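You operate a simulated robot arm through the tools that you are given. There is no shell and no other tool.

Carry out the task below with a simulated robot arm. There is one attempt and no reset: what you move stays moved.

TASK
Switch off everything on the cable bench.
Fine: patch panel, module panel, socket plate and switch 2 in the switch box; shut and latch the box again.

The check looks at the end state, three seconds after you hand in, the way a careful person would. Anything else that was tipped, shoved, dropped, spilled or broken makes it a failure.

THE ROBOT
A 7-joint arm with a two-finger parallel gripper, fixed in place. Base frame: the origin is on the floor under the middle of its stand, x ahead of it, y to its left, z up; the work surface is at about z = 0.93. Lengths are in m, angles in rad, forces in N, time in s.
It reaches about 1.247 m from its shoulder. Its first joint turns from -2.304 to 2.304 rad. Payload 3.91 kg.
The tool frame sits at the grasp point between the pads (the TCP): z along the fingers, y along the line on which they close. The tips reach 0.03 m beyond it. The gripper opens to 0.11 m. The fingers are 0.02 m wide and 0.01 m thick; the gripper's body (0.048 by 0.112 m) begins 0.055 m behind the TCP.
Orientation is that of the tool frame in the base frame, as [roll, pitch, yaw] about the fixed x, y, z axes, in that order (R = Rz(yaw) Ry(pitch) Rx(roll)). With the fingers straight down and closing along the base's y, the tool's x points along the base's -x, its y along +y and its z along -z.

THE INTERFACE
- The arm moves only by the tool apply_moves. Its arguments are lists of equal length, an entry for each row: "jaw": the closure, from 0 (fully open) to 1 (shut); "dp": the shift along the base's x, y, z in units of 250 mm (1.0 is 250 mm), a list of three; "rotation": the turn, a rotation vector about the base's x, y, z in units of 180 degrees (1.0 is 180 degrees), a list of three. In form: {"jaw": [jaw, ...], "dp": [[x, y, z], ...], "rotation": [[ax, ay, az], ...]}. A call has 1 to 20 rows; each row is the pose to reach, as a shift and turn from the pose commanded when the call began. A call with a number of a shift or a turn outside -1 to 1 is refused whole. A row lasts 0.2 s, in which the tool goes at most 0.05 m and 0.15 rad; a call with a longer step from one row to the next is refused whole, and so is a gripper value outside its range. Where a pose cannot be reached the arm comes as near as it can. A force on the tool above 90 N (or 10 N above the force at the start of the call, whichever is more), or a blocked arm, ends the call early, and 0.2 s more pass. Each finger travels about 0.108 m/s and halts on what it meets, pressing with about 27 N; the grip force reading is that of the motor and also rises with nothing between the fingers. The clock runs only during rows and for 0.2 s after the last one: add rows that repeat a pose to give the fingers time. The reply holds the time, the measured pose of the TCP, the force on the tool along the base axes, the opening and the grip force, in the units named above and with some noise, with the torque about the TCP (base axes, N m) and any sound that the robot's microphone picked up, and new pictures: "pictures" is both (left out), scene, wrist or none.
- Cameras (640 x 400 px; columns grow to the right, rows downward): "scene" is fixed at [0.4011, -0.5002, 1.8402]; the picture's right is [0.99, -0.13, 0.00], its down [-0.07, -0.53, -0.84] and it looks along [0.11, 0.84, -0.54] (base axes); focal length 361 px, centre (320, 200). "wrist" rides on the gripper at [0.072, 0.017, -0.103] in the tool frame; the picture's right is [-0.23, 0.97, 0.00], its down [-0.76, -0.18, -0.62] and it looks along [-0.61, -0.14, 0.78] (tool axes); focal length 222 px, centre (320, 200). There is no depth. A picture from a camera that has moved, and an enlarged one, comes with that camera's place and axes in the base frame and with its lens.
- enlarge(camera, box): a new picture of the part [left, top, right, bottom] of that camera's present view, enlarged. It takes no simulated time.
- close_job(): hands the job in; it is judged then, once.

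Nothing tells you positions but the pictures and the camera data. Unless the task says otherwise, let go and move clear before handing in.

The tools are called after ">>>" by a JSON object that holds its "fn" and its "kwargs". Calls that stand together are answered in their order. apply_moves: Moves the arm, as the interface text tells. Its arguments: {"type":"object","properties":{"jaw":{"type":"array"},"dp":{"type":"array"},"rotation":{"type":"array"},"pictures":{"type":"string","enum":["both","scene","wrist","none"]}},"required":["jaw","dp","rotation"]} The other tools are called the same way: enlarge (camera, box) takes an enlarged picture of a part of a camera's view; close_job () hands the job in.

At the start:

```text
time: 0.0
position: [0.1972, 0.5018, 1.3445]
ee_rot: [3.141, 0.0, -3.141]
wrist_force: [0.4, -1.2, 0.5]
torque: [-0.04, 0.03, 0.03]
width: 0.11
finger_force: 0.0
```

scene: 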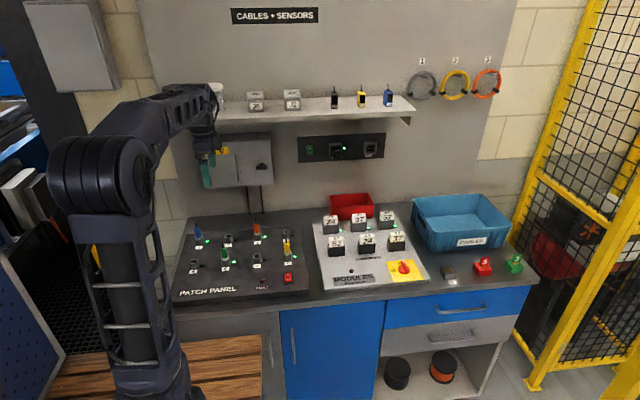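
wrist: 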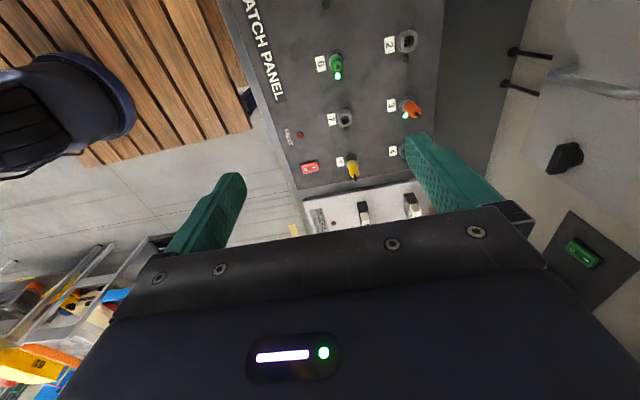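

I see a cable bench with a patch panel, a module panel with a rotary/yellow switch, a socket plate on the wall and a switch box on the wall to its left. I'll enlarge the parts before moving anything.

>>> {"fn": "enlarge", "kwargs": {"camera": "scene", "box": [160, 200, 320, 300]}}

>>> {"fn": "enlarge", "kwargs": {"camera": "scene", "box": [300, 190, 460, 290]}}

>>> {"fn": "enlarge", "kwargs": {"camera": "scene", "box": [280, 115, 408, 195]}}

>>> {"fn": "enlarge", "kwargs": {"camera": "scene", "box": [170, 115, 298, 195]}}

>>> {"fn": "enlarge", "kwargs": {"camera": "scene", "box": [400, 220, 560, 320]}}

>>> {"fn": "enlarge", "kwargs": {"camera": "scene", "box": [200, 0, 520, 130]}}

>>> {"fn": "enlarge", "kwargs": {"camera": "wrist", "box": [240, 0, 640, 250]}}

```text
4.00 times, centred on (240, 250) of scene
camera zoom: at [0.4011, -0.5002, 1.8402], right [0.99, -0.13, 0.0], down [-0.07, -0.53, -0.84], along [0.11, 0.84, -0.54], focal length 1444 px, centre (640, 0)
```

zoom: 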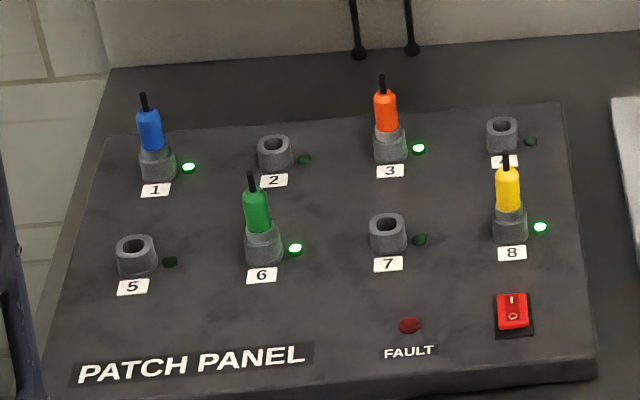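

```text
4.00 times, centred on (380, 240) of scene
camera zoom: at [0.4011, -0.5002, 1.8402], right [0.99, -0.13, 0.0], down [-0.07, -0.53, -0.84], along [0.11, 0.84, -0.54], focal length 1444 px, centre (80, 40)
```

zoom: 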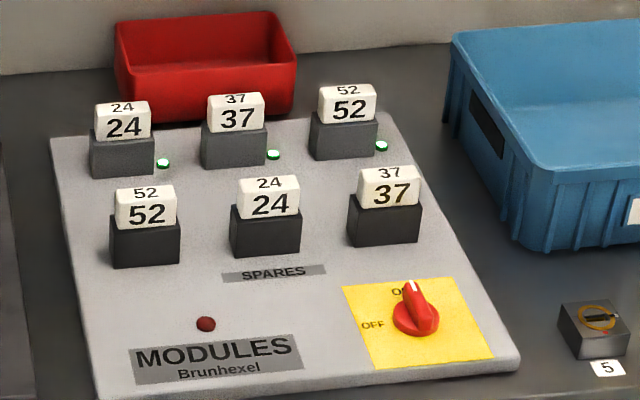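

```text
5.00 times, centred on (344, 155) of scene
camera zoom: at [0.4011, -0.5002, 1.8402], right [0.99, -0.13, 0.0], down [-0.07, -0.53, -0.84], along [0.11, 0.84, -0.54], focal length 1805 px, centre (200, 425)
```

zoom: 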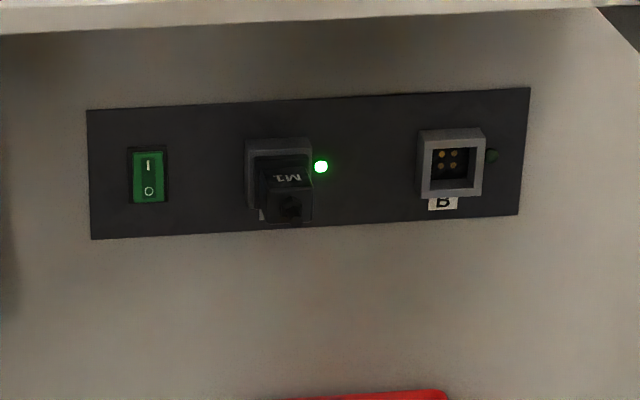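

```text
5.00 times, centred on (234, 155) of scene
camera zoom: at [0.4011, -0.5002, 1.8402], right [0.99, -0.13, 0.0], down [-0.07, -0.53, -0.84], along [0.11, 0.84, -0.54], focal length 1805 px, centre (750, 425)
```

zoom: 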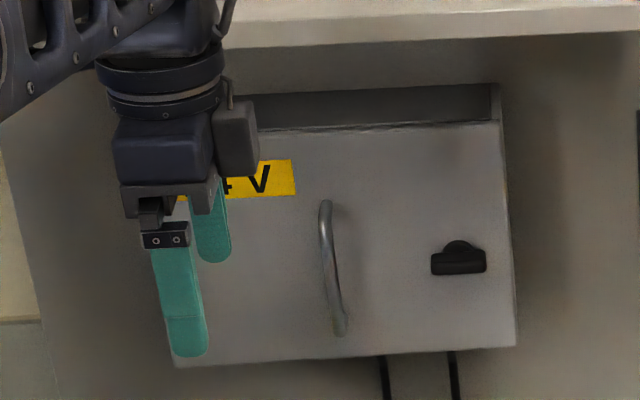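

```text
4.00 times, centred on (480, 270) of scene
camera zoom: at [0.4011, -0.5002, 1.8402], right [0.99, -0.13, 0.0], down [-0.07, -0.53, -0.84], along [0.11, 0.84, -0.54], focal length 1444 px, centre (-320, -80)
```

zoom: 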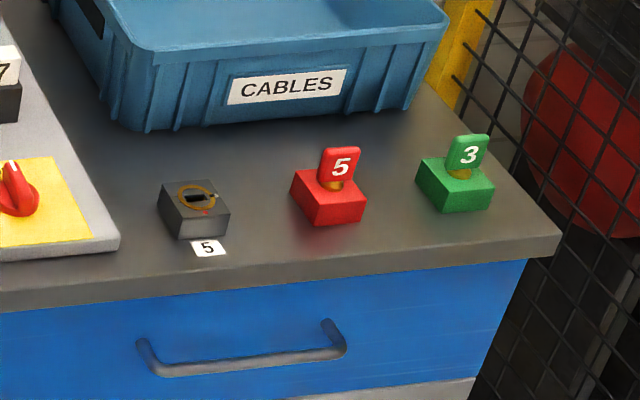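

```text
2.00 times, centred on (360, 65) of scene
camera zoom: at [0.4011, -0.5002, 1.8402], right [0.99, -0.13, 0.0], down [-0.07, -0.53, -0.84], along [0.11, 0.84, -0.54], focal length 722 px, centre (240, 470)
```

zoom: 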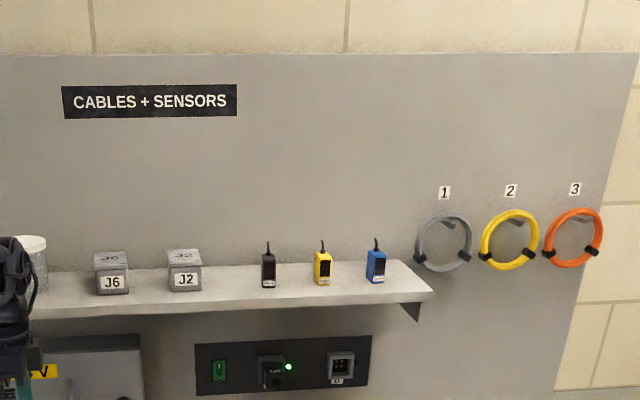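

```text
1.60 times, centred on (440, 125) of wrist
camera zoom: at [0.1258, 0.5189, 1.4477], right [0.23, 0.97, 0.0], down [0.76, -0.18, 0.62], along [0.61, -0.14, -0.78], focal length 355 px, centre (128, 320)
```

zoom: 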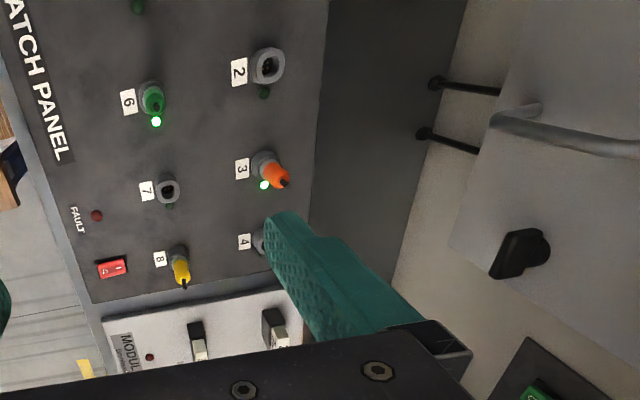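

The patch panel has a red rocker (I at the far side, O at the near side). The module panel has a red rotary knob at ON, the socket plate has a green rocker on the wall, and the switch box has a door with a black latch knob and a handle. I'm moving over the bench to see these closer with the wrist camera.

>>> {"fn": "apply_moves", "kwargs": {"jaw": [0.3, 0.6, 1, 1, 1, 1], "dp": [[0.14, -0.08, 0], [0.28, -0.16, 0], [0.42, -0.24, 0], [0.56, -0.32, -0.05], [0.7, -0.4, -0.15], [0.7, -0.4, -0.25]], "rotation": [[0, 0, 0], [0, 0, 0], [0, 0, 0], [0, 0, 0], [0, 0, 0], [0, 0, 0]], "pictures": "both"}}

```text
time: 1.4
position: [0.3724, 0.4026, 1.2814]
ee_rot: [3.141, 0.0, -3.139]
wrist_force: [-0.4, 0.6, -0.1]
torque: [-0.02, -0.04, 0.02]
width: 0.0001
finger_force: 27.0
camera wrist: at [0.3003, 0.4192, 1.3852], right [0.23, 0.97, 0.0], down [0.76, -0.18, 0.62], along [0.61, -0.14, -0.78], focal length 222 px, centre (320, 200)
```

scene: 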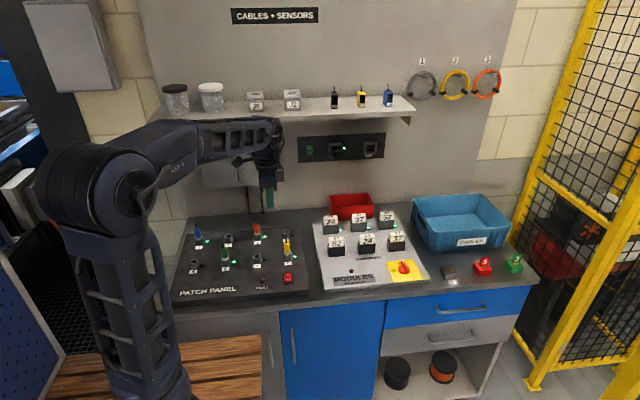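
wrist: 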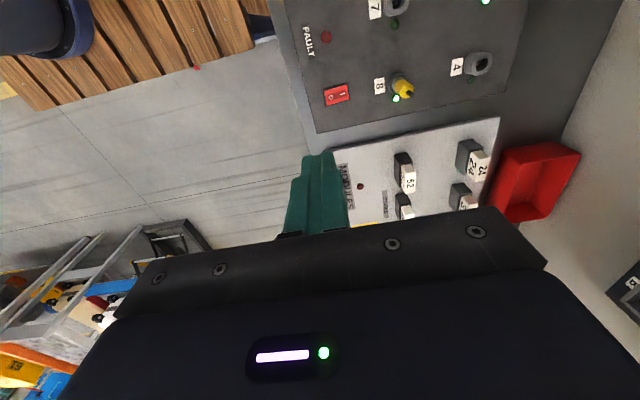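

The rocker on the patch panel triangulates to about (0.41, 0.425, 0.935). I'm moving above it for a close look.

>>> {"fn": "apply_moves", "kwargs": {"jaw": [1, 1, 1, 1, 1], "dp": [[0.05, 0.02, -0.18], [0.1, 0.03, -0.36], [0.14, 0.03, -0.54], [0.14, 0.03, -0.64], [0.14, 0.03, -0.64]], "rotation": [[0, 0, 0], [0, 0, 0], [0, 0, 0], [0, 0, 0], [0, 0, 0]], "pictures": "both"}}

>>> {"fn": "enlarge", "kwargs": {"camera": "wrist", "box": [200, 0, 520, 200]}}

>>> {"fn": "enlarge", "kwargs": {"camera": "scene", "box": [240, 200, 400, 300]}}

```text
time: 2.6
position: [0.4076, 0.4107, 1.1219]
ee_rot: [3.14, -0.001, -3.141]
wrist_force: [0.0, -0.3, 0.1]
torque: [0.0, -0.01, 0.02]
width: 0.0001
finger_force: 27.1
camera wrist: at [0.3369, 0.4271, 1.2258], right [0.23, 0.97, 0.0], down [0.76, -0.18, 0.62], along [0.61, -0.14, -0.78], focal length 222 px, centre (320, 200)
```

scene: 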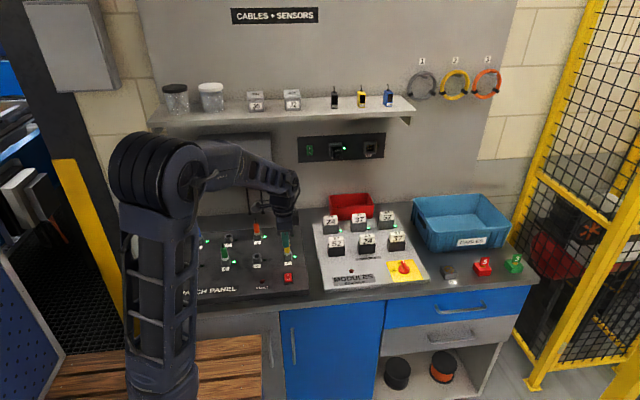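
wrist: 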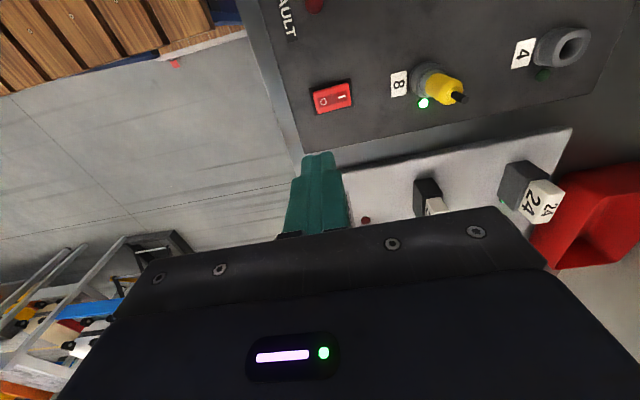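

```text
2.00 times, centred on (360, 100) of wrist
camera zoom: at [0.3369, 0.4271, 1.2258], right [0.23, 0.97, 0.0], down [0.76, -0.18, 0.62], along [0.61, -0.14, -0.78], focal length 444 px, centre (240, 400)
```

zoom: 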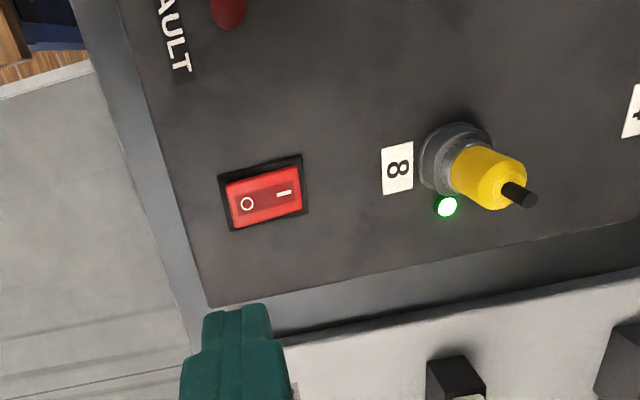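

```text
4.00 times, centred on (320, 250) of scene
camera zoom: at [0.4011, -0.5002, 1.8402], right [0.99, -0.13, 0.0], down [-0.07, -0.53, -0.84], along [0.11, 0.84, -0.54], focal length 1444 px, centre (320, 0)
```

zoom: 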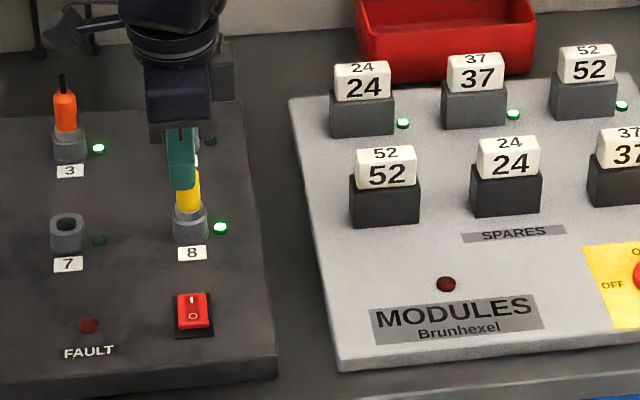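

The O half of the red rocker is at the near (-y) side, around (0.41, 0.411), almost directly below the closed tips. I'm descending to just above it.

>>> {"fn": "apply_moves", "kwargs": {"jaw": [1, 1, 1, 1, 1], "dp": [[0.008, 0, -0.15], [0.008, 0, -0.3], [0.008, 0, -0.4], [0.008, 0, -0.48], [0.008, 0, -0.48]], "rotation": [[0, 0, 0], [0, 0, 0], [0, 0, 0], [0, 0, 0], [0, 0, 0]], "pictures": "both"}}

>>> {"fn": "enlarge", "kwargs": {"camera": "wrist", "box": [200, 50, 440, 200]}}

>>> {"fn": "enlarge", "kwargs": {"camera": "scene", "box": [240, 220, 336, 280]}}

```text
time: 3.8
position: [0.4087, 0.4095, 1.0008]
ee_rot: [3.141, 0.001, -3.141]
wrist_force: [-0.2, 0.9, 0.1]
torque: [0.01, 0.01, 0.01]
width: 0.0003
finger_force: 26.7
camera wrist: at [0.3373, 0.4262, 1.1049], right [0.23, 0.97, 0.0], down [0.76, -0.18, 0.62], along [0.61, -0.14, -0.78], focal length 222 px, centre (320, 200)
```

scene: 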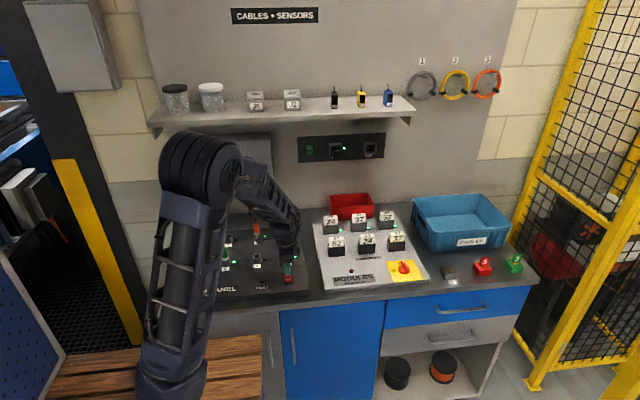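
wrist: 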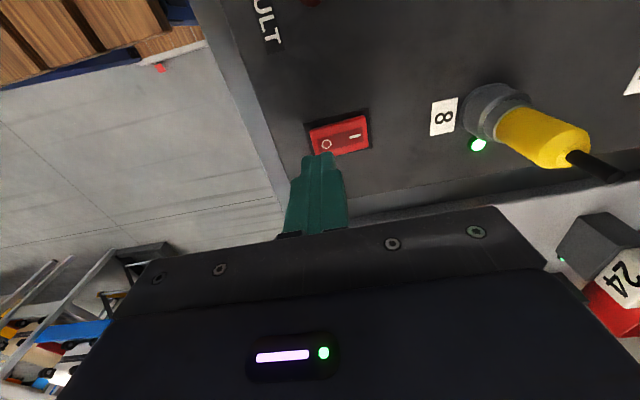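

```text
2.67 times, centred on (320, 125) of wrist
camera zoom: at [0.3373, 0.4262, 1.1049], right [0.23, 0.97, 0.0], down [0.76, -0.18, 0.62], along [0.61, -0.14, -0.78], focal length 592 px, centre (320, 400)
```

zoom: 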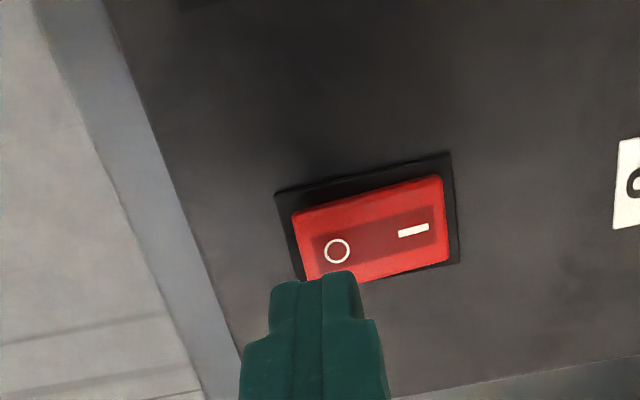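

```text
6.67 times, centred on (288, 250) of scene
camera zoom: at [0.4011, -0.5002, 1.8402], right [0.99, -0.13, 0.0], down [-0.07, -0.53, -0.84], along [0.11, 0.84, -0.54], focal length 2407 px, centre (533, -133)
```

zoom: 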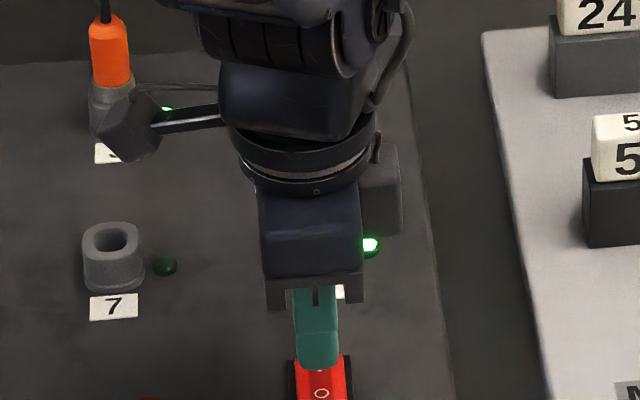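

The tips are about 3–4 cm above the O half. I'm lowering slowly in small steps and watching the force.

>>> {"fn": "apply_moves", "kwargs": {"jaw": [1, 1, 1, 1, 1], "dp": [[0.012, 0.0, -0.03], [0.012, 0.0, -0.06], [0.012, 0.0, -0.08], [0.012, 0.0, -0.1], [0.012, 0.0, -0.1]], "rotation": [[0, 0, 0], [0, 0, 0], [0, 0, 0], [0, 0, 0], [0, 0, 0]], "pictures": "wrist"}}

>>> {"fn": "enlarge", "kwargs": {"camera": "wrist", "box": [200, 50, 440, 200]}}

>>> {"fn": "enlarge", "kwargs": {"camera": "scene", "box": [240, 240, 336, 300]}}

```text
time: 5.0
position: [0.4129, 0.4091, 0.9758]
ee_rot: [3.142, -0.001, -3.139]
wrist_force: [-0.6, -0.1, -0.1]
torque: [0.01, 0.0, -0.02]
width: 0.0
finger_force: 26.6
camera wrist: at [0.3404, 0.4263, 1.0797], right [0.23, 0.97, 0.0], down [0.76, -0.18, 0.62], along [0.61, -0.14, -0.78], focal length 222 px, centre (320, 200)
```

wrist: 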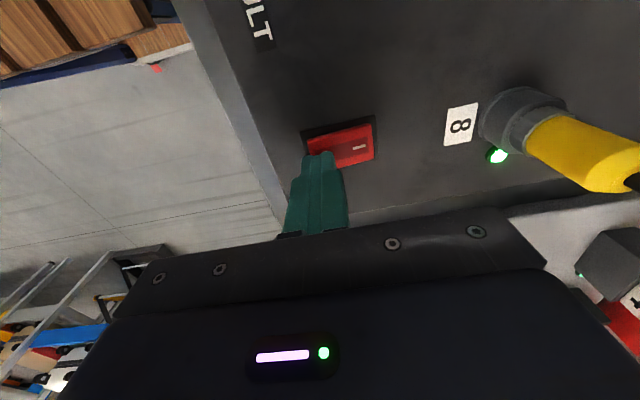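

```text
2.67 times, centred on (320, 125) of wrist
camera zoom: at [0.3404, 0.4263, 1.0797], right [0.23, 0.97, 0.0], down [0.76, -0.18, 0.62], along [0.61, -0.14, -0.78], focal length 592 px, centre (320, 400)
```

zoom: 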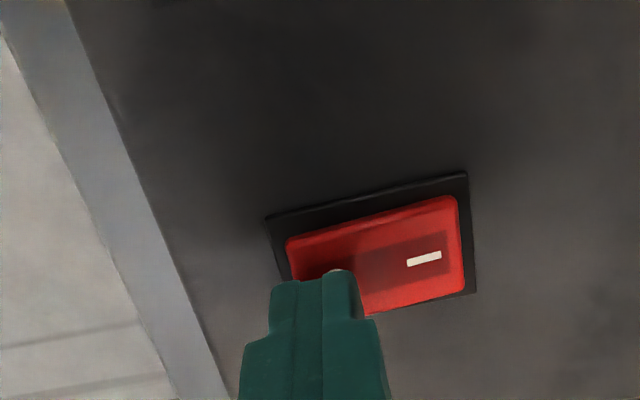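

```text
6.67 times, centred on (288, 270) of scene
camera zoom: at [0.4011, -0.5002, 1.8402], right [0.99, -0.13, 0.0], down [-0.07, -0.53, -0.84], along [0.11, 0.84, -0.54], focal length 2407 px, centre (533, -267)
```

zoom: 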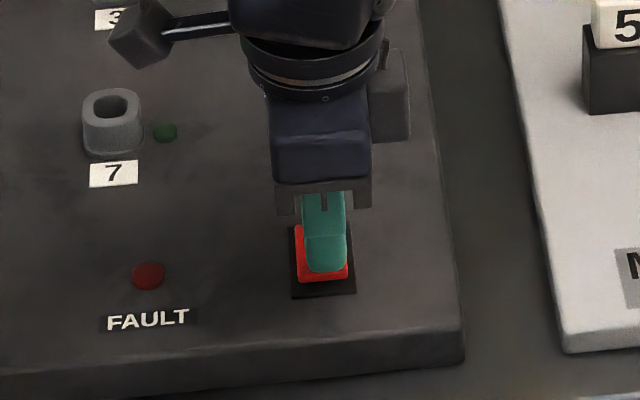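

The fingertips sit right over the O half with a small gap. I'm pressing down in 2 mm steps.

>>> {"fn": "apply_moves", "kwargs": {"jaw": [1, 1, 1, 1], "dp": [[-0.004, 0.0, -0.008], [-0.004, 0.0, -0.016], [-0.004, 0.0, -0.024], [-0.004, 0.0, -0.024]], "rotation": [[0, 0, 0], [0, 0, 0], [0, 0, 0], [0, 0, 0]], "pictures": "wrist"}}

>>> {"fn": "enlarge", "kwargs": {"camera": "wrist", "box": [200, 50, 440, 200]}}

>>> {"fn": "enlarge", "kwargs": {"camera": "scene", "box": [240, 240, 336, 300]}}

```text
time: 6.0
position: [0.4117, 0.4095, 0.9694]
ee_rot: [3.141, -0.001, -3.142]
wrist_force: [1.0, 0.0, 0.3]
torque: [-0.01, -0.05, 0.03]
width: 0.0
finger_force: 26.3
camera wrist: at [0.3397, 0.4262, 1.0739], right [0.23, 0.97, 0.0], down [0.76, -0.18, 0.62], along [0.61, -0.14, -0.78], focal length 222 px, centre (320, 200)
```

wrist: 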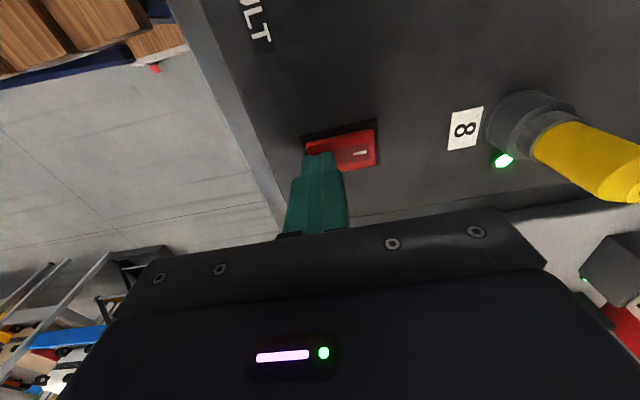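

```text
2.67 times, centred on (320, 125) of wrist
camera zoom: at [0.3397, 0.4262, 1.0739], right [0.23, 0.97, 0.0], down [0.76, -0.18, 0.62], along [0.61, -0.14, -0.78], focal length 592 px, centre (320, 400)
```

zoom: 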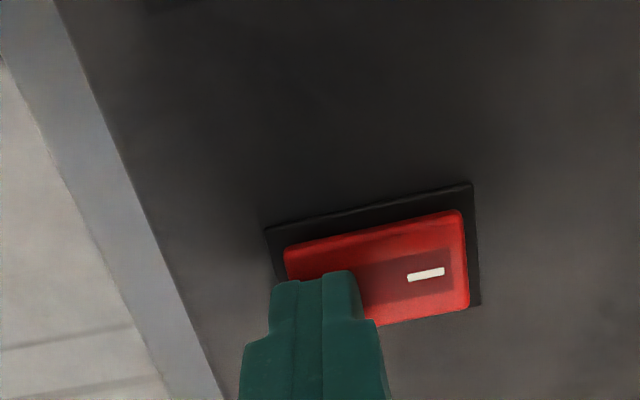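

```text
6.67 times, centred on (288, 270) of scene
camera zoom: at [0.4011, -0.5002, 1.8402], right [0.99, -0.13, 0.0], down [-0.07, -0.53, -0.84], along [0.11, 0.84, -0.54], focal length 2407 px, centre (533, -267)
```

zoom: 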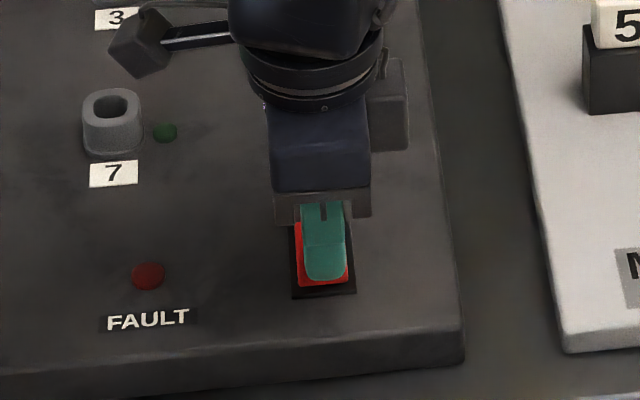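

No contact yet. I'm continuing down in small steps.

>>> {"fn": "apply_moves", "kwargs": {"jaw": [1, 1, 1, 1], "dp": [[0, 0.0, -0.008], [0, 0.0, -0.016], [0, 0.0, -0.024], [0, 0, -0.024]], "rotation": [[0, 0, 0], [0, 0, 0], [0, 0, 0], [0, 0, 0]], "pictures": "wrist"}}

>>> {"fn": "enlarge", "kwargs": {"camera": "wrist", "box": [200, 50, 440, 200]}}

>>> {"fn": "enlarge", "kwargs": {"camera": "scene", "box": [240, 240, 336, 300]}}

```text
time: 6.8
position: [0.4119, 0.409, 0.9693]
ee_rot: [3.14, 0.003, 3.141]
wrist_force: [-12.4, -21.5, 36.1]
torque: [-0.31, 0.44, 0.1]
width: 0.0
finger_force: 26.8
stopped in row 4: the force on the tool passed its limit at 95 N (the readings are from after the stop); the commanded pose is now the measured one
camera wrist: at [0.3393, 0.426, 1.0727], right [0.23, 0.97, 0.0], down [0.76, -0.18, 0.63], along [0.61, -0.14, -0.78], focal length 222 px, centre (320, 200)
```

wrist: 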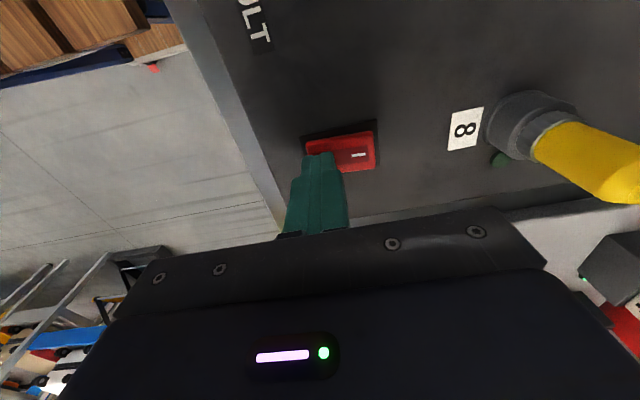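

```text
2.67 times, centred on (320, 125) of wrist
camera zoom: at [0.3393, 0.426, 1.0727], right [0.23, 0.97, 0.0], down [0.76, -0.18, 0.63], along [0.61, -0.14, -0.78], focal length 592 px, centre (320, 400)
```

zoom: 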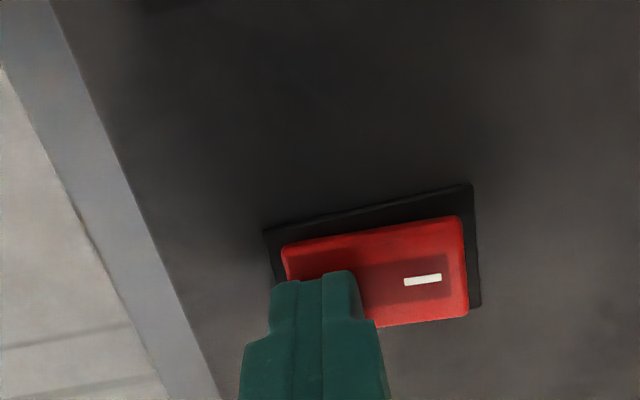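

```text
6.67 times, centred on (288, 270) of scene
camera zoom: at [0.4011, -0.5002, 1.8402], right [0.99, -0.13, 0.0], down [-0.07, -0.53, -0.84], along [0.11, 0.84, -0.54], focal length 2407 px, centre (533, -267)
```

zoom: 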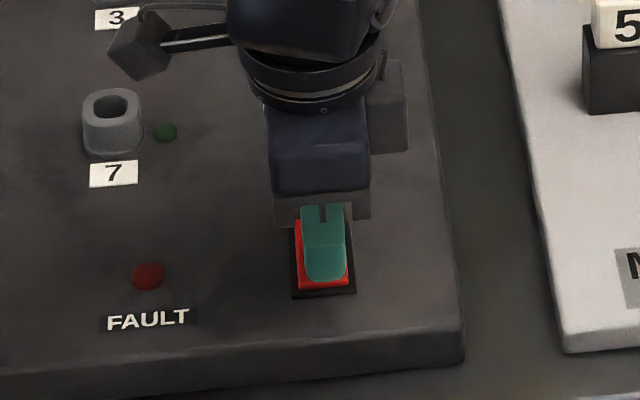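

LED 8 has gone dark, so the rocker appears to have flipped. I'm retracting upward to verify.

>>> {"fn": "apply_moves", "kwargs": {"jaw": [1, 1, 1, 1, 1, 1], "dp": [[0, 0.0, 0.04], [0, 0.0, 0.2], [0, 0.0, 0.4], [0, 0, 0.6], [0, 0, 0.8], [0, 0, 0.8]], "rotation": [[0, 0, 0], [0, 0, 0], [0, 0, 0], [0, 0, 0], [0, 0, 0], [0, 0, 0]], "pictures": "both"}}

>>> {"fn": "enlarge", "kwargs": {"camera": "wrist", "box": [200, 0, 520, 200]}}

>>> {"fn": "enlarge", "kwargs": {"camera": "scene", "box": [160, 200, 320, 300]}}

>>> {"fn": "enlarge", "kwargs": {"camera": "scene", "box": [370, 240, 450, 290]}}

```text
time: 8.2
position: [0.4122, 0.4118, 1.1665]
ee_rot: [3.138, 0.003, -3.14]
wrist_force: [-0.2, 0.1, 0.3]
torque: [-0.01, 0.01, -0.01]
width: 0.0002
finger_force: 27.3
camera wrist: at [0.3403, 0.4271, 1.2703], right [0.23, 0.97, 0.0], down [0.76, -0.18, 0.62], along [0.61, -0.14, -0.78], focal length 222 px, centre (320, 200)
```

scene: 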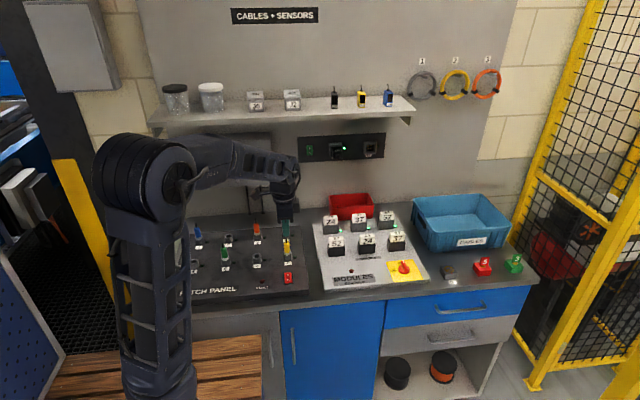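
wrist: 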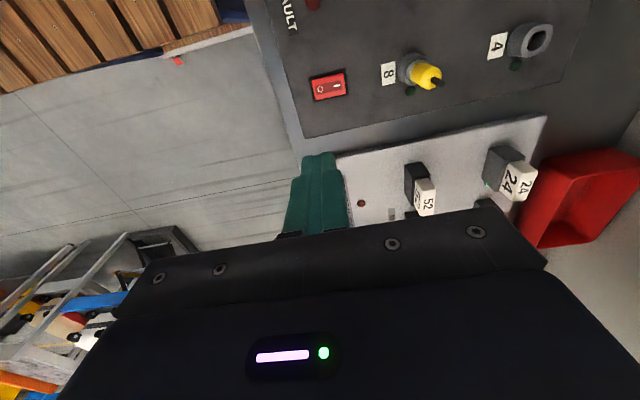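

```text
2.00 times, centred on (360, 100) of wrist
camera zoom: at [0.3403, 0.4271, 1.2703], right [0.23, 0.97, 0.0], down [0.76, -0.18, 0.62], along [0.61, -0.14, -0.78], focal length 444 px, centre (240, 400)
```

zoom: 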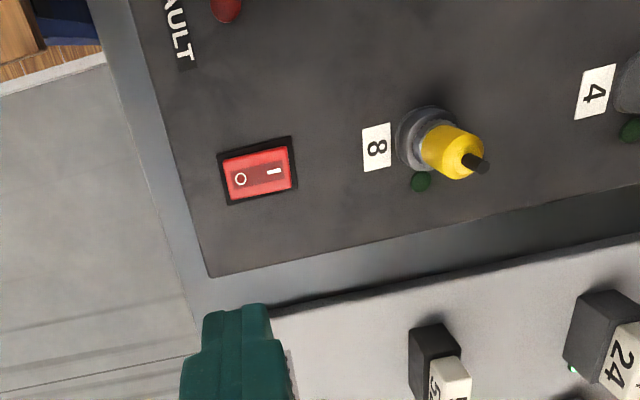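

```text
4.00 times, centred on (240, 250) of scene
camera zoom: at [0.4011, -0.5002, 1.8402], right [0.99, -0.13, 0.0], down [-0.07, -0.53, -0.84], along [0.11, 0.84, -0.54], focal length 1444 px, centre (640, 0)
```

zoom: 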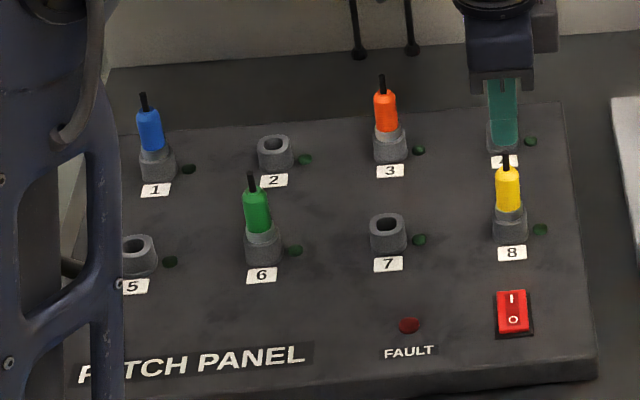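

```text
8.00 times, centred on (410, 265) of scene
camera zoom: at [0.4011, -0.5002, 1.8402], right [0.99, -0.13, 0.0], down [-0.07, -0.53, -0.84], along [0.11, 0.84, -0.54], focal length 2888 px, centre (-400, -320)
```

zoom: 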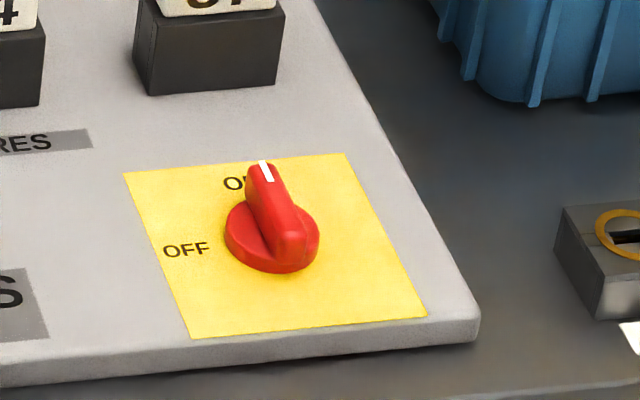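

All patch panel LEDs are now off. Next is the module panel knob at about (0.815, 0.39), pointing +y (ON) with OFF toward -x. I'm moving there at a safe height while turning the gripper -90° about z so the fingers close across the ridge.

>>> {"fn": "apply_moves", "kwargs": {"jaw": [1, 1, 0.9, 0.8, 0.7, 0.6, 0.5, 0.4, 0.4, 0.4, 0.4, 0.4], "dp": [[0.08, 0, 0.03], [0.16, 0, 0.06], [0.24, 0, 0.1], [0.32, 0, 0.1], [0.4, 0, 0.1], [0.48, 0, 0.1], [0.56, 0, 0.1], [0.64, 0, 0.1], [0.72, 0, 0.1], [0.8, 0, 0.1], [0.88, 0, 0.1], [0.96, 0, 0.1]], "rotation": [[0, 0, -0.0417], [0, 0, -0.0833], [0, 0, -0.125], [0, 0, -0.1667], [0, 0, -0.2083], [0, 0, -0.25], [0, 0, -0.2917], [0, 0, -0.3333], [0, 0, -0.375], [0, 0, -0.4167], [0, 0, -0.4583], [0, 0, -0.5]], "pictures": "none"}}

>>> {"fn": "apply_moves", "kwargs": {"jaw": [0.4, 0.4, 0.4, 0.4, 0.4], "dp": [[0.16, -0.02, -0.05], [0.32, -0.05, -0.1], [0.48, -0.07, -0.2], [0.65, -0.08, -0.2], [0.65, -0.08, -0.2]], "rotation": [[0, 0, 0], [0, 0, 0], [0, 0, 0], [0, 0, 0], [0, 0, 0]], "pictures": "both"}}

>>> {"fn": "enlarge", "kwargs": {"camera": "wrist", "box": [160, 0, 480, 200]}}

>>> {"fn": "enlarge", "kwargs": {"camera": "scene", "box": [340, 190, 500, 290]}}

```text
time: 10.8
position: [0.6528, 0.4115, 1.1924]
ee_rot: [3.139, 0.003, 1.571]
wrist_force: [0.1, -0.5, -0.4]
torque: [0.0, 0.01, 0.01]
width: 0.0664
finger_force: 0.1
```

```text
time: 12.1
position: [0.8164, 0.3893, 1.1432]
ee_rot: [3.139, 0.002, 1.57]
wrist_force: [-1.4, -0.1, -0.6]
torque: [0.04, -0.01, 0.02]
width: 0.0659
finger_force: 0.0
camera wrist: at [0.8334, 0.4624, 1.2465], right [0.97, -0.23, 0.0], down [-0.18, -0.76, 0.62], along [-0.14, -0.61, -0.78], focal length 222 px, centre (320, 200)
```

scene: 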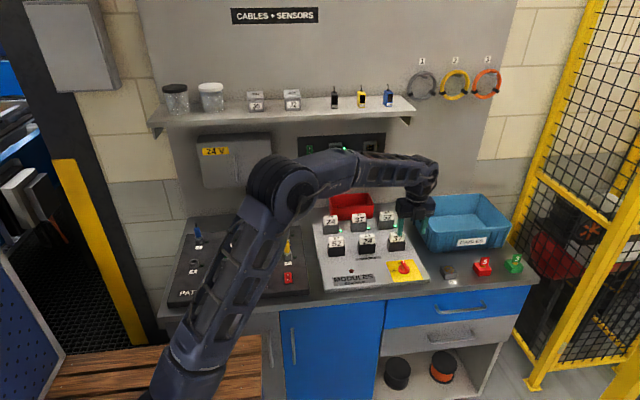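
wrist: 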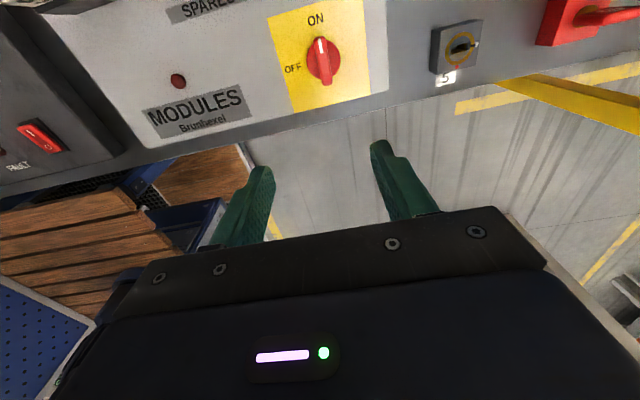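

```text
2.00 times, centred on (320, 100) of wrist
camera zoom: at [0.8334, 0.4624, 1.2465], right [0.97, -0.23, 0.0], down [-0.18, -0.76, 0.62], along [-0.14, -0.61, -0.78], focal length 444 px, centre (320, 400)
```

zoom: 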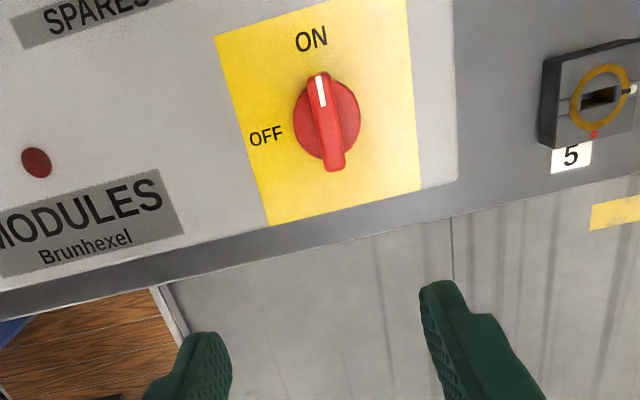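

```text
4.00 times, centred on (420, 240) of scene
camera zoom: at [0.4011, -0.5002, 1.8402], right [0.99, -0.13, 0.0], down [-0.07, -0.53, -0.84], along [0.11, 0.84, -0.54], focal length 1444 px, centre (-80, 40)
```

zoom: 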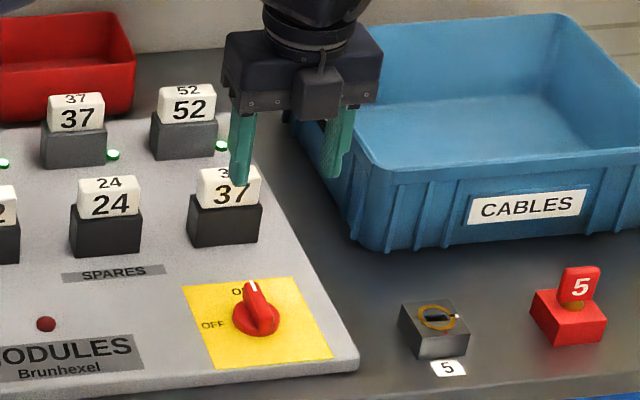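

The knob is clearly visible: the ridge points to ON, and OFF lies to -x. My two camera estimates of its position differ by a few cm, so I'm descending partway between them to refine.

>>> {"fn": "apply_moves", "kwargs": {"jaw": [0.4, 0.4, 0.4, 0.4], "dp": [[0.02, 0.05, -0.12], [0.04, 0.1, -0.24], [0.04, 0.1, -0.3], [0.04, 0.1, -0.3]], "rotation": [[0, 0, 0], [0, 0, 0], [0, 0, 0], [0, 0, 0]], "pictures": "both"}}

>>> {"fn": "enlarge", "kwargs": {"camera": "wrist", "box": [160, 0, 480, 200]}}

>>> {"fn": "enlarge", "kwargs": {"camera": "scene", "box": [340, 190, 500, 290]}}

```text
time: 13.1
position: [0.8263, 0.4154, 1.0674]
ee_rot: [3.138, 0.005, 1.57]
wrist_force: [0.1, 0.6, 0.1]
torque: [0.02, -0.01, -0.01]
width: 0.0661
finger_force: 0.1
camera wrist: at [0.8423, 0.4889, 1.1715], right [0.97, -0.23, 0.0], down [-0.18, -0.76, 0.63], along [-0.14, -0.61, -0.78], focal length 222 px, centre (320, 200)
```

scene: 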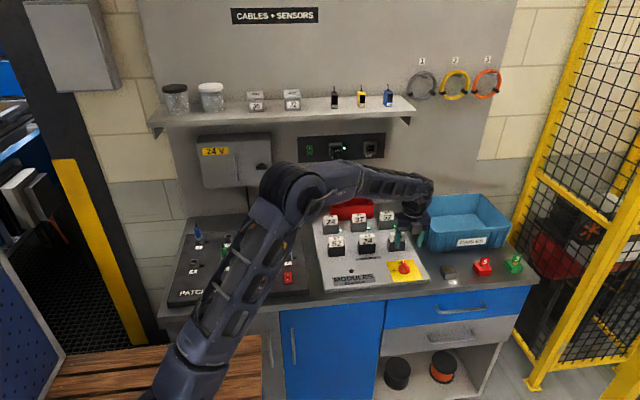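
wrist: 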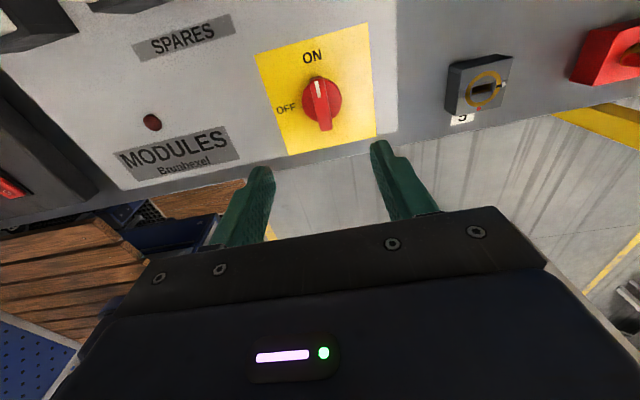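

```text
2.00 times, centred on (320, 100) of wrist
camera zoom: at [0.8423, 0.4889, 1.1715], right [0.97, -0.23, 0.0], down [-0.18, -0.76, 0.63], along [-0.14, -0.61, -0.78], focal length 444 px, centre (320, 400)
```

zoom: 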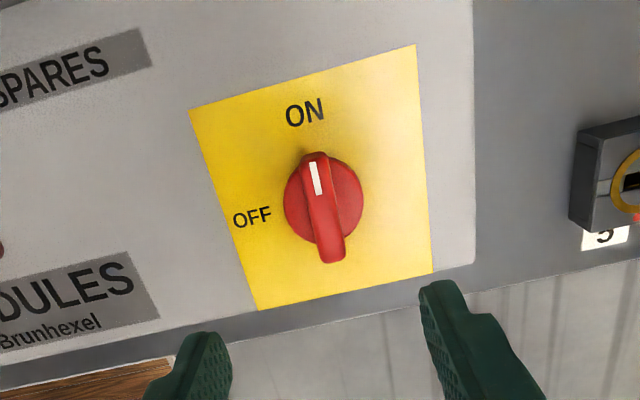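

```text
4.00 times, centred on (420, 240) of scene
camera zoom: at [0.4011, -0.5002, 1.8402], right [0.99, -0.13, 0.0], down [-0.07, -0.53, -0.84], along [0.11, 0.84, -0.54], focal length 1444 px, centre (-80, 40)
```

zoom: 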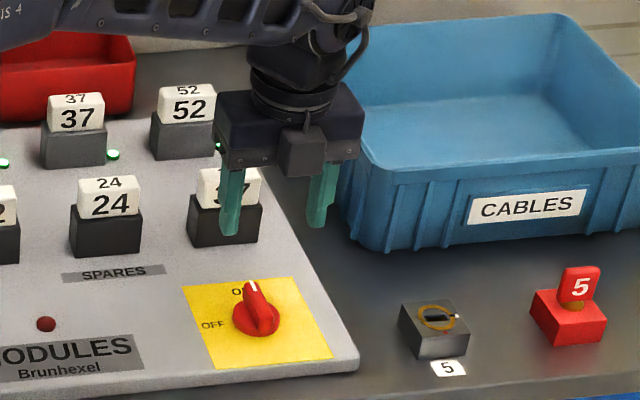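

Combining the views, the knob axis is about (0.829, 0.424) with its disk at z≈0.92, because the bench top is a bit lower than stated. I'm centring over it and descending to just above the ridge.

>>> {"fn": "apply_moves", "kwargs": {"jaw": [0.4, 0.4, 0.4, 0.4], "dp": [[0.012, 0.032, -0.1], [0.012, 0.032, -0.2], [0.012, 0.032, -0.27], [0.012, 0.032, -0.27]], "rotation": [[0, 0, 0], [0, 0, 0], [0, 0, 0], [0, 0, 0]], "pictures": "both"}}

>>> {"fn": "enlarge", "kwargs": {"camera": "wrist", "box": [200, 50, 440, 200]}}

>>> {"fn": "enlarge", "kwargs": {"camera": "scene", "box": [360, 210, 472, 280]}}

```text
time: 14.1
position: [0.8287, 0.4244, 1.0]
ee_rot: [3.139, 0.003, 1.57]
wrist_force: [0.1, -0.6, -0.3]
torque: [-0.02, -0.04, -0.03]
width: 0.0658
finger_force: 0.2
camera wrist: at [0.845, 0.4966, 1.1037], right [0.97, -0.23, 0.0], down [-0.18, -0.76, 0.63], along [-0.14, -0.61, -0.78], focal length 222 px, centre (320, 200)
```

scene: 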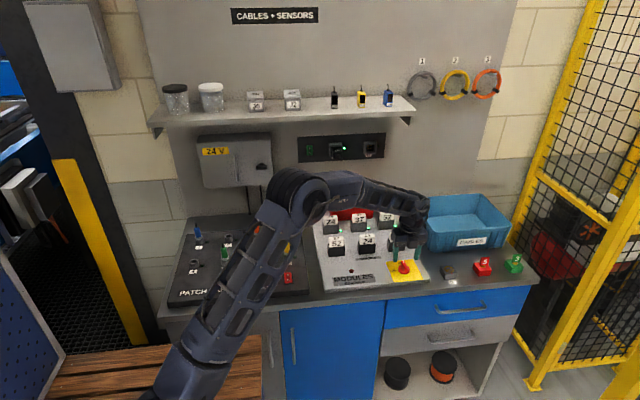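
wrist: 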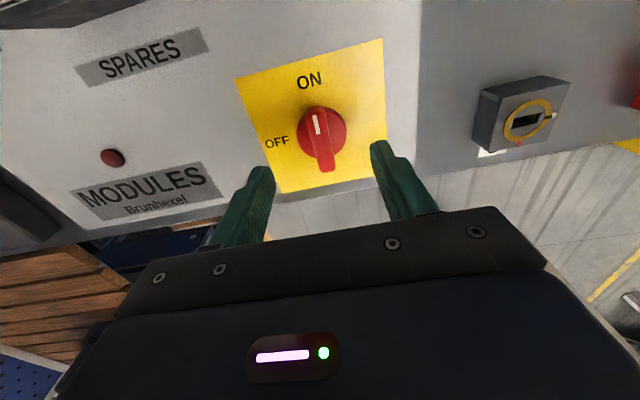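

```text
2.67 times, centred on (320, 125) of wrist
camera zoom: at [0.845, 0.4966, 1.1037], right [0.97, -0.23, 0.0], down [-0.18, -0.76, 0.63], along [-0.14, -0.61, -0.78], focal length 592 px, centre (320, 400)
```

zoom: 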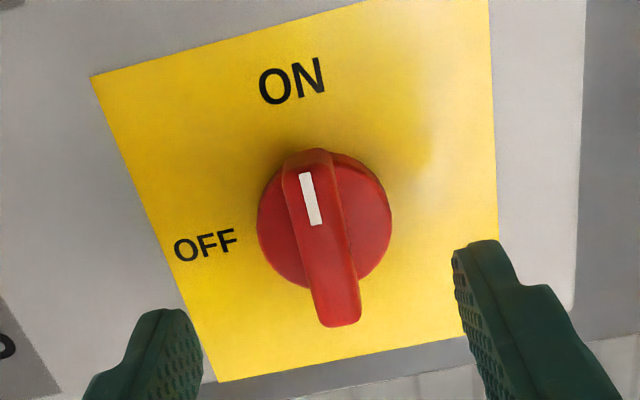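

```text
5.71 times, centred on (416, 245) of scene
camera zoom: at [0.4011, -0.5002, 1.8402], right [0.99, -0.13, 0.0], down [-0.07, -0.53, -0.84], along [0.11, 0.84, -0.54], focal length 2063 px, centre (-229, -57)
```

zoom: 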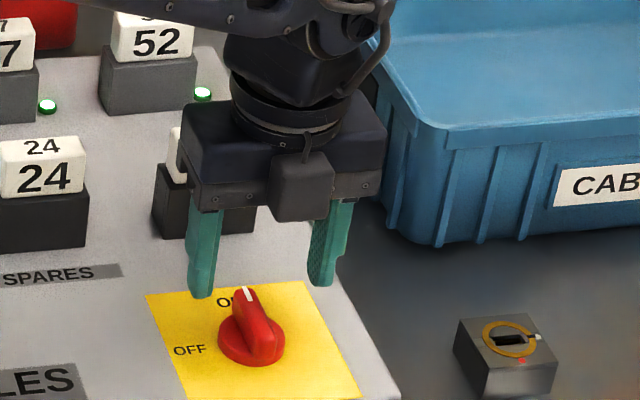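

The knob is centred between the fingers. I'm lowering to about 1 cm above the disk to check the height.

>>> {"fn": "apply_moves", "kwargs": {"jaw": [0.4, 0.4, 0.4, 0.4], "dp": [[0, 0, -0.06], [0, 0, -0.12], [0, 0, -0.148], [0, 0, -0.148]], "rotation": [[0, 0, 0], [0, 0, 0], [0, 0, 0], [0, 0, 0]], "pictures": "both"}}

>>> {"fn": "enlarge", "kwargs": {"camera": "wrist", "box": [200, 50, 440, 200]}}

>>> {"fn": "enlarge", "kwargs": {"camera": "scene", "box": [376, 235, 440, 275]}}

```text
time: 15.1
position: [0.8278, 0.424, 0.9641]
ee_rot: [3.139, 0.003, 1.571]
wrist_force: [0.4, 0.0, 0.3]
torque: [-0.01, -0.01, 0.03]
width: 0.0661
finger_force: 0.0
camera wrist: at [0.845, 0.4967, 1.0668], right [0.97, -0.23, 0.0], down [-0.18, -0.76, 0.63], along [-0.14, -0.61, -0.78], focal length 222 px, centre (320, 200)
```

scene: 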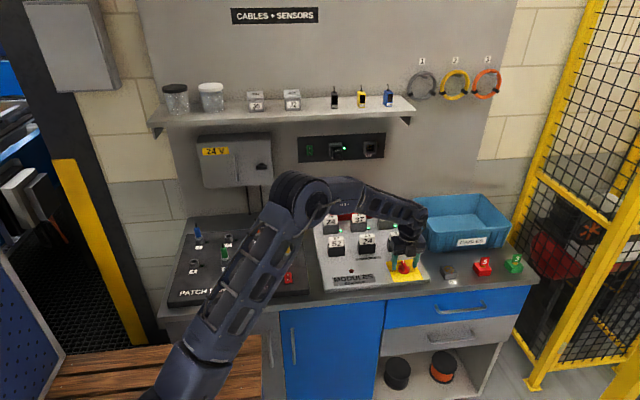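
wrist: 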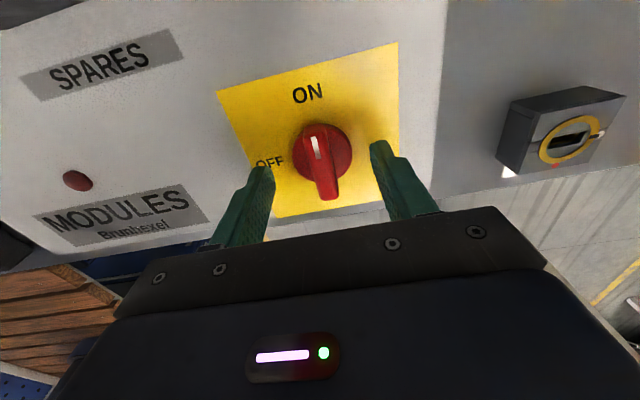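

```text
2.67 times, centred on (320, 125) of wrist
camera zoom: at [0.845, 0.4967, 1.0668], right [0.97, -0.23, 0.0], down [-0.18, -0.76, 0.63], along [-0.14, -0.61, -0.78], focal length 592 px, centre (320, 400)
```

zoom: 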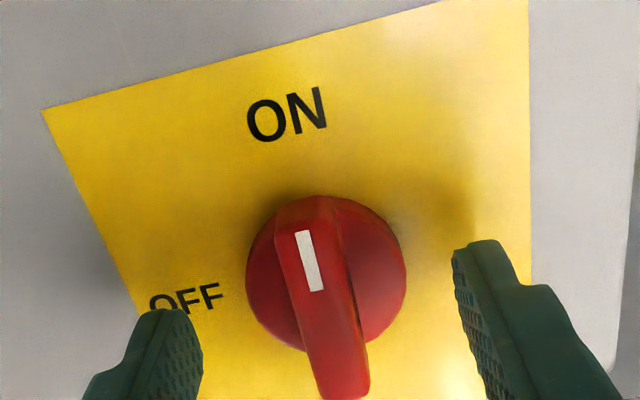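

```text
10.00 times, centred on (408, 255) of scene
camera zoom: at [0.4011, -0.5002, 1.8402], right [0.99, -0.13, 0.0], down [-0.07, -0.53, -0.84], along [0.11, 0.84, -0.54], focal length 3610 px, centre (-560, -350)
```

zoom: 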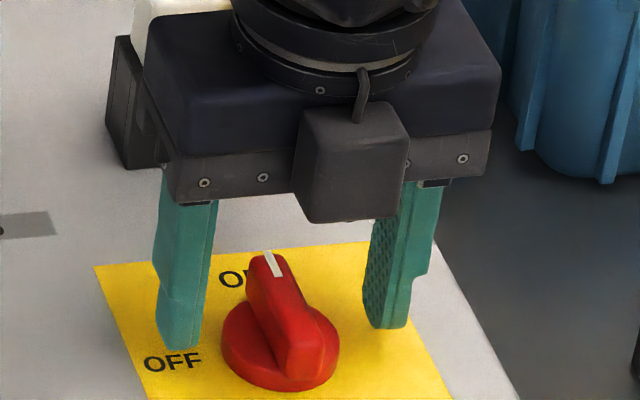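

The disk centre agrees with the TCP at about (0.829, 0.424). I'm lowering 7 mm more and closing on the ridge.

>>> {"fn": "apply_moves", "kwargs": {"jaw": [0.4, 0.4, 0.6, 0.8, 1, 1, 1], "dp": [[0.002, 0, -0.016], [0.002, 0, -0.03], [0.002, 0, -0.03], [0.002, 0, -0.03], [0.002, 0, -0.03], [0.002, 0, -0.03], [0.002, 0, -0.03]], "rotation": [[0, 0, 0], [0, 0, 0], [0, 0, 0], [0, 0, 0], [0, 0, 0], [0, 0, 0], [0, 0, 0]], "pictures": "both"}}

>>> {"fn": "enlarge", "kwargs": {"camera": "wrist", "box": [200, 50, 440, 200]}}

>>> {"fn": "enlarge", "kwargs": {"camera": "scene", "box": [376, 235, 440, 275]}}

```text
time: 16.6
position: [0.8289, 0.4243, 0.9554]
ee_rot: [3.135, 0.002, 1.57]
wrist_force: [25.8, 7.3, 3.5]
torque: [0.32, -0.88, -0.04]
width: 0.04
finger_force: 45.2
camera wrist: at [0.8466, 0.4966, 1.0597], right [0.97, -0.23, 0.01], down [-0.18, -0.76, 0.62], along [-0.14, -0.61, -0.78], focal length 222 px, centre (320, 200)
```

scene: 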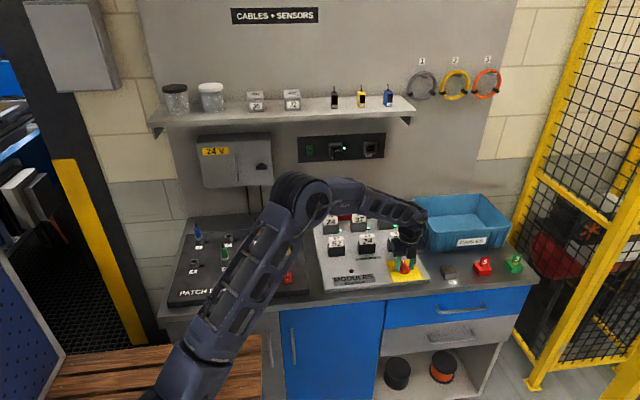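
wrist: 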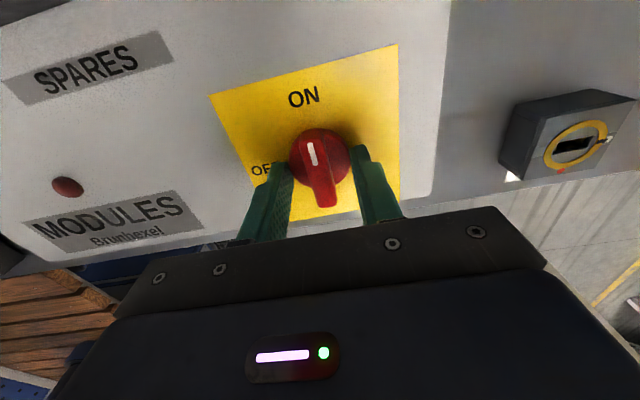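

```text
2.67 times, centred on (320, 125) of wrist
camera zoom: at [0.8466, 0.4966, 1.0597], right [0.97, -0.23, 0.01], down [-0.18, -0.76, 0.62], along [-0.14, -0.61, -0.78], focal length 592 px, centre (320, 400)
```

zoom: 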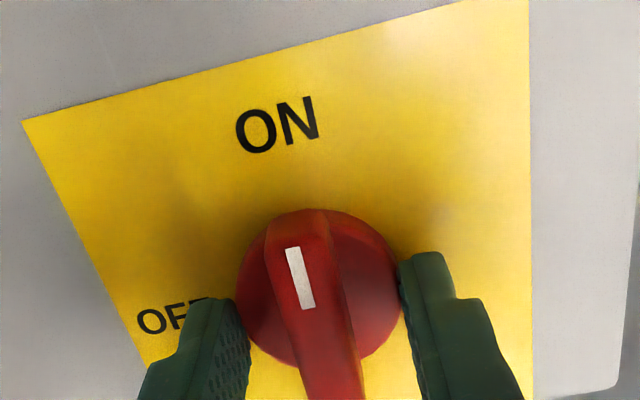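

```text
10.00 times, centred on (408, 255) of scene
camera zoom: at [0.4011, -0.5002, 1.8402], right [0.99, -0.13, 0.0], down [-0.07, -0.53, -0.84], along [0.11, 0.84, -0.54], focal length 3610 px, centre (-560, -350)
```

zoom: 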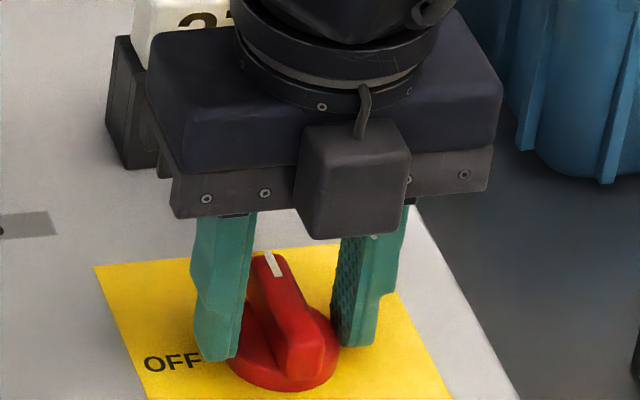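

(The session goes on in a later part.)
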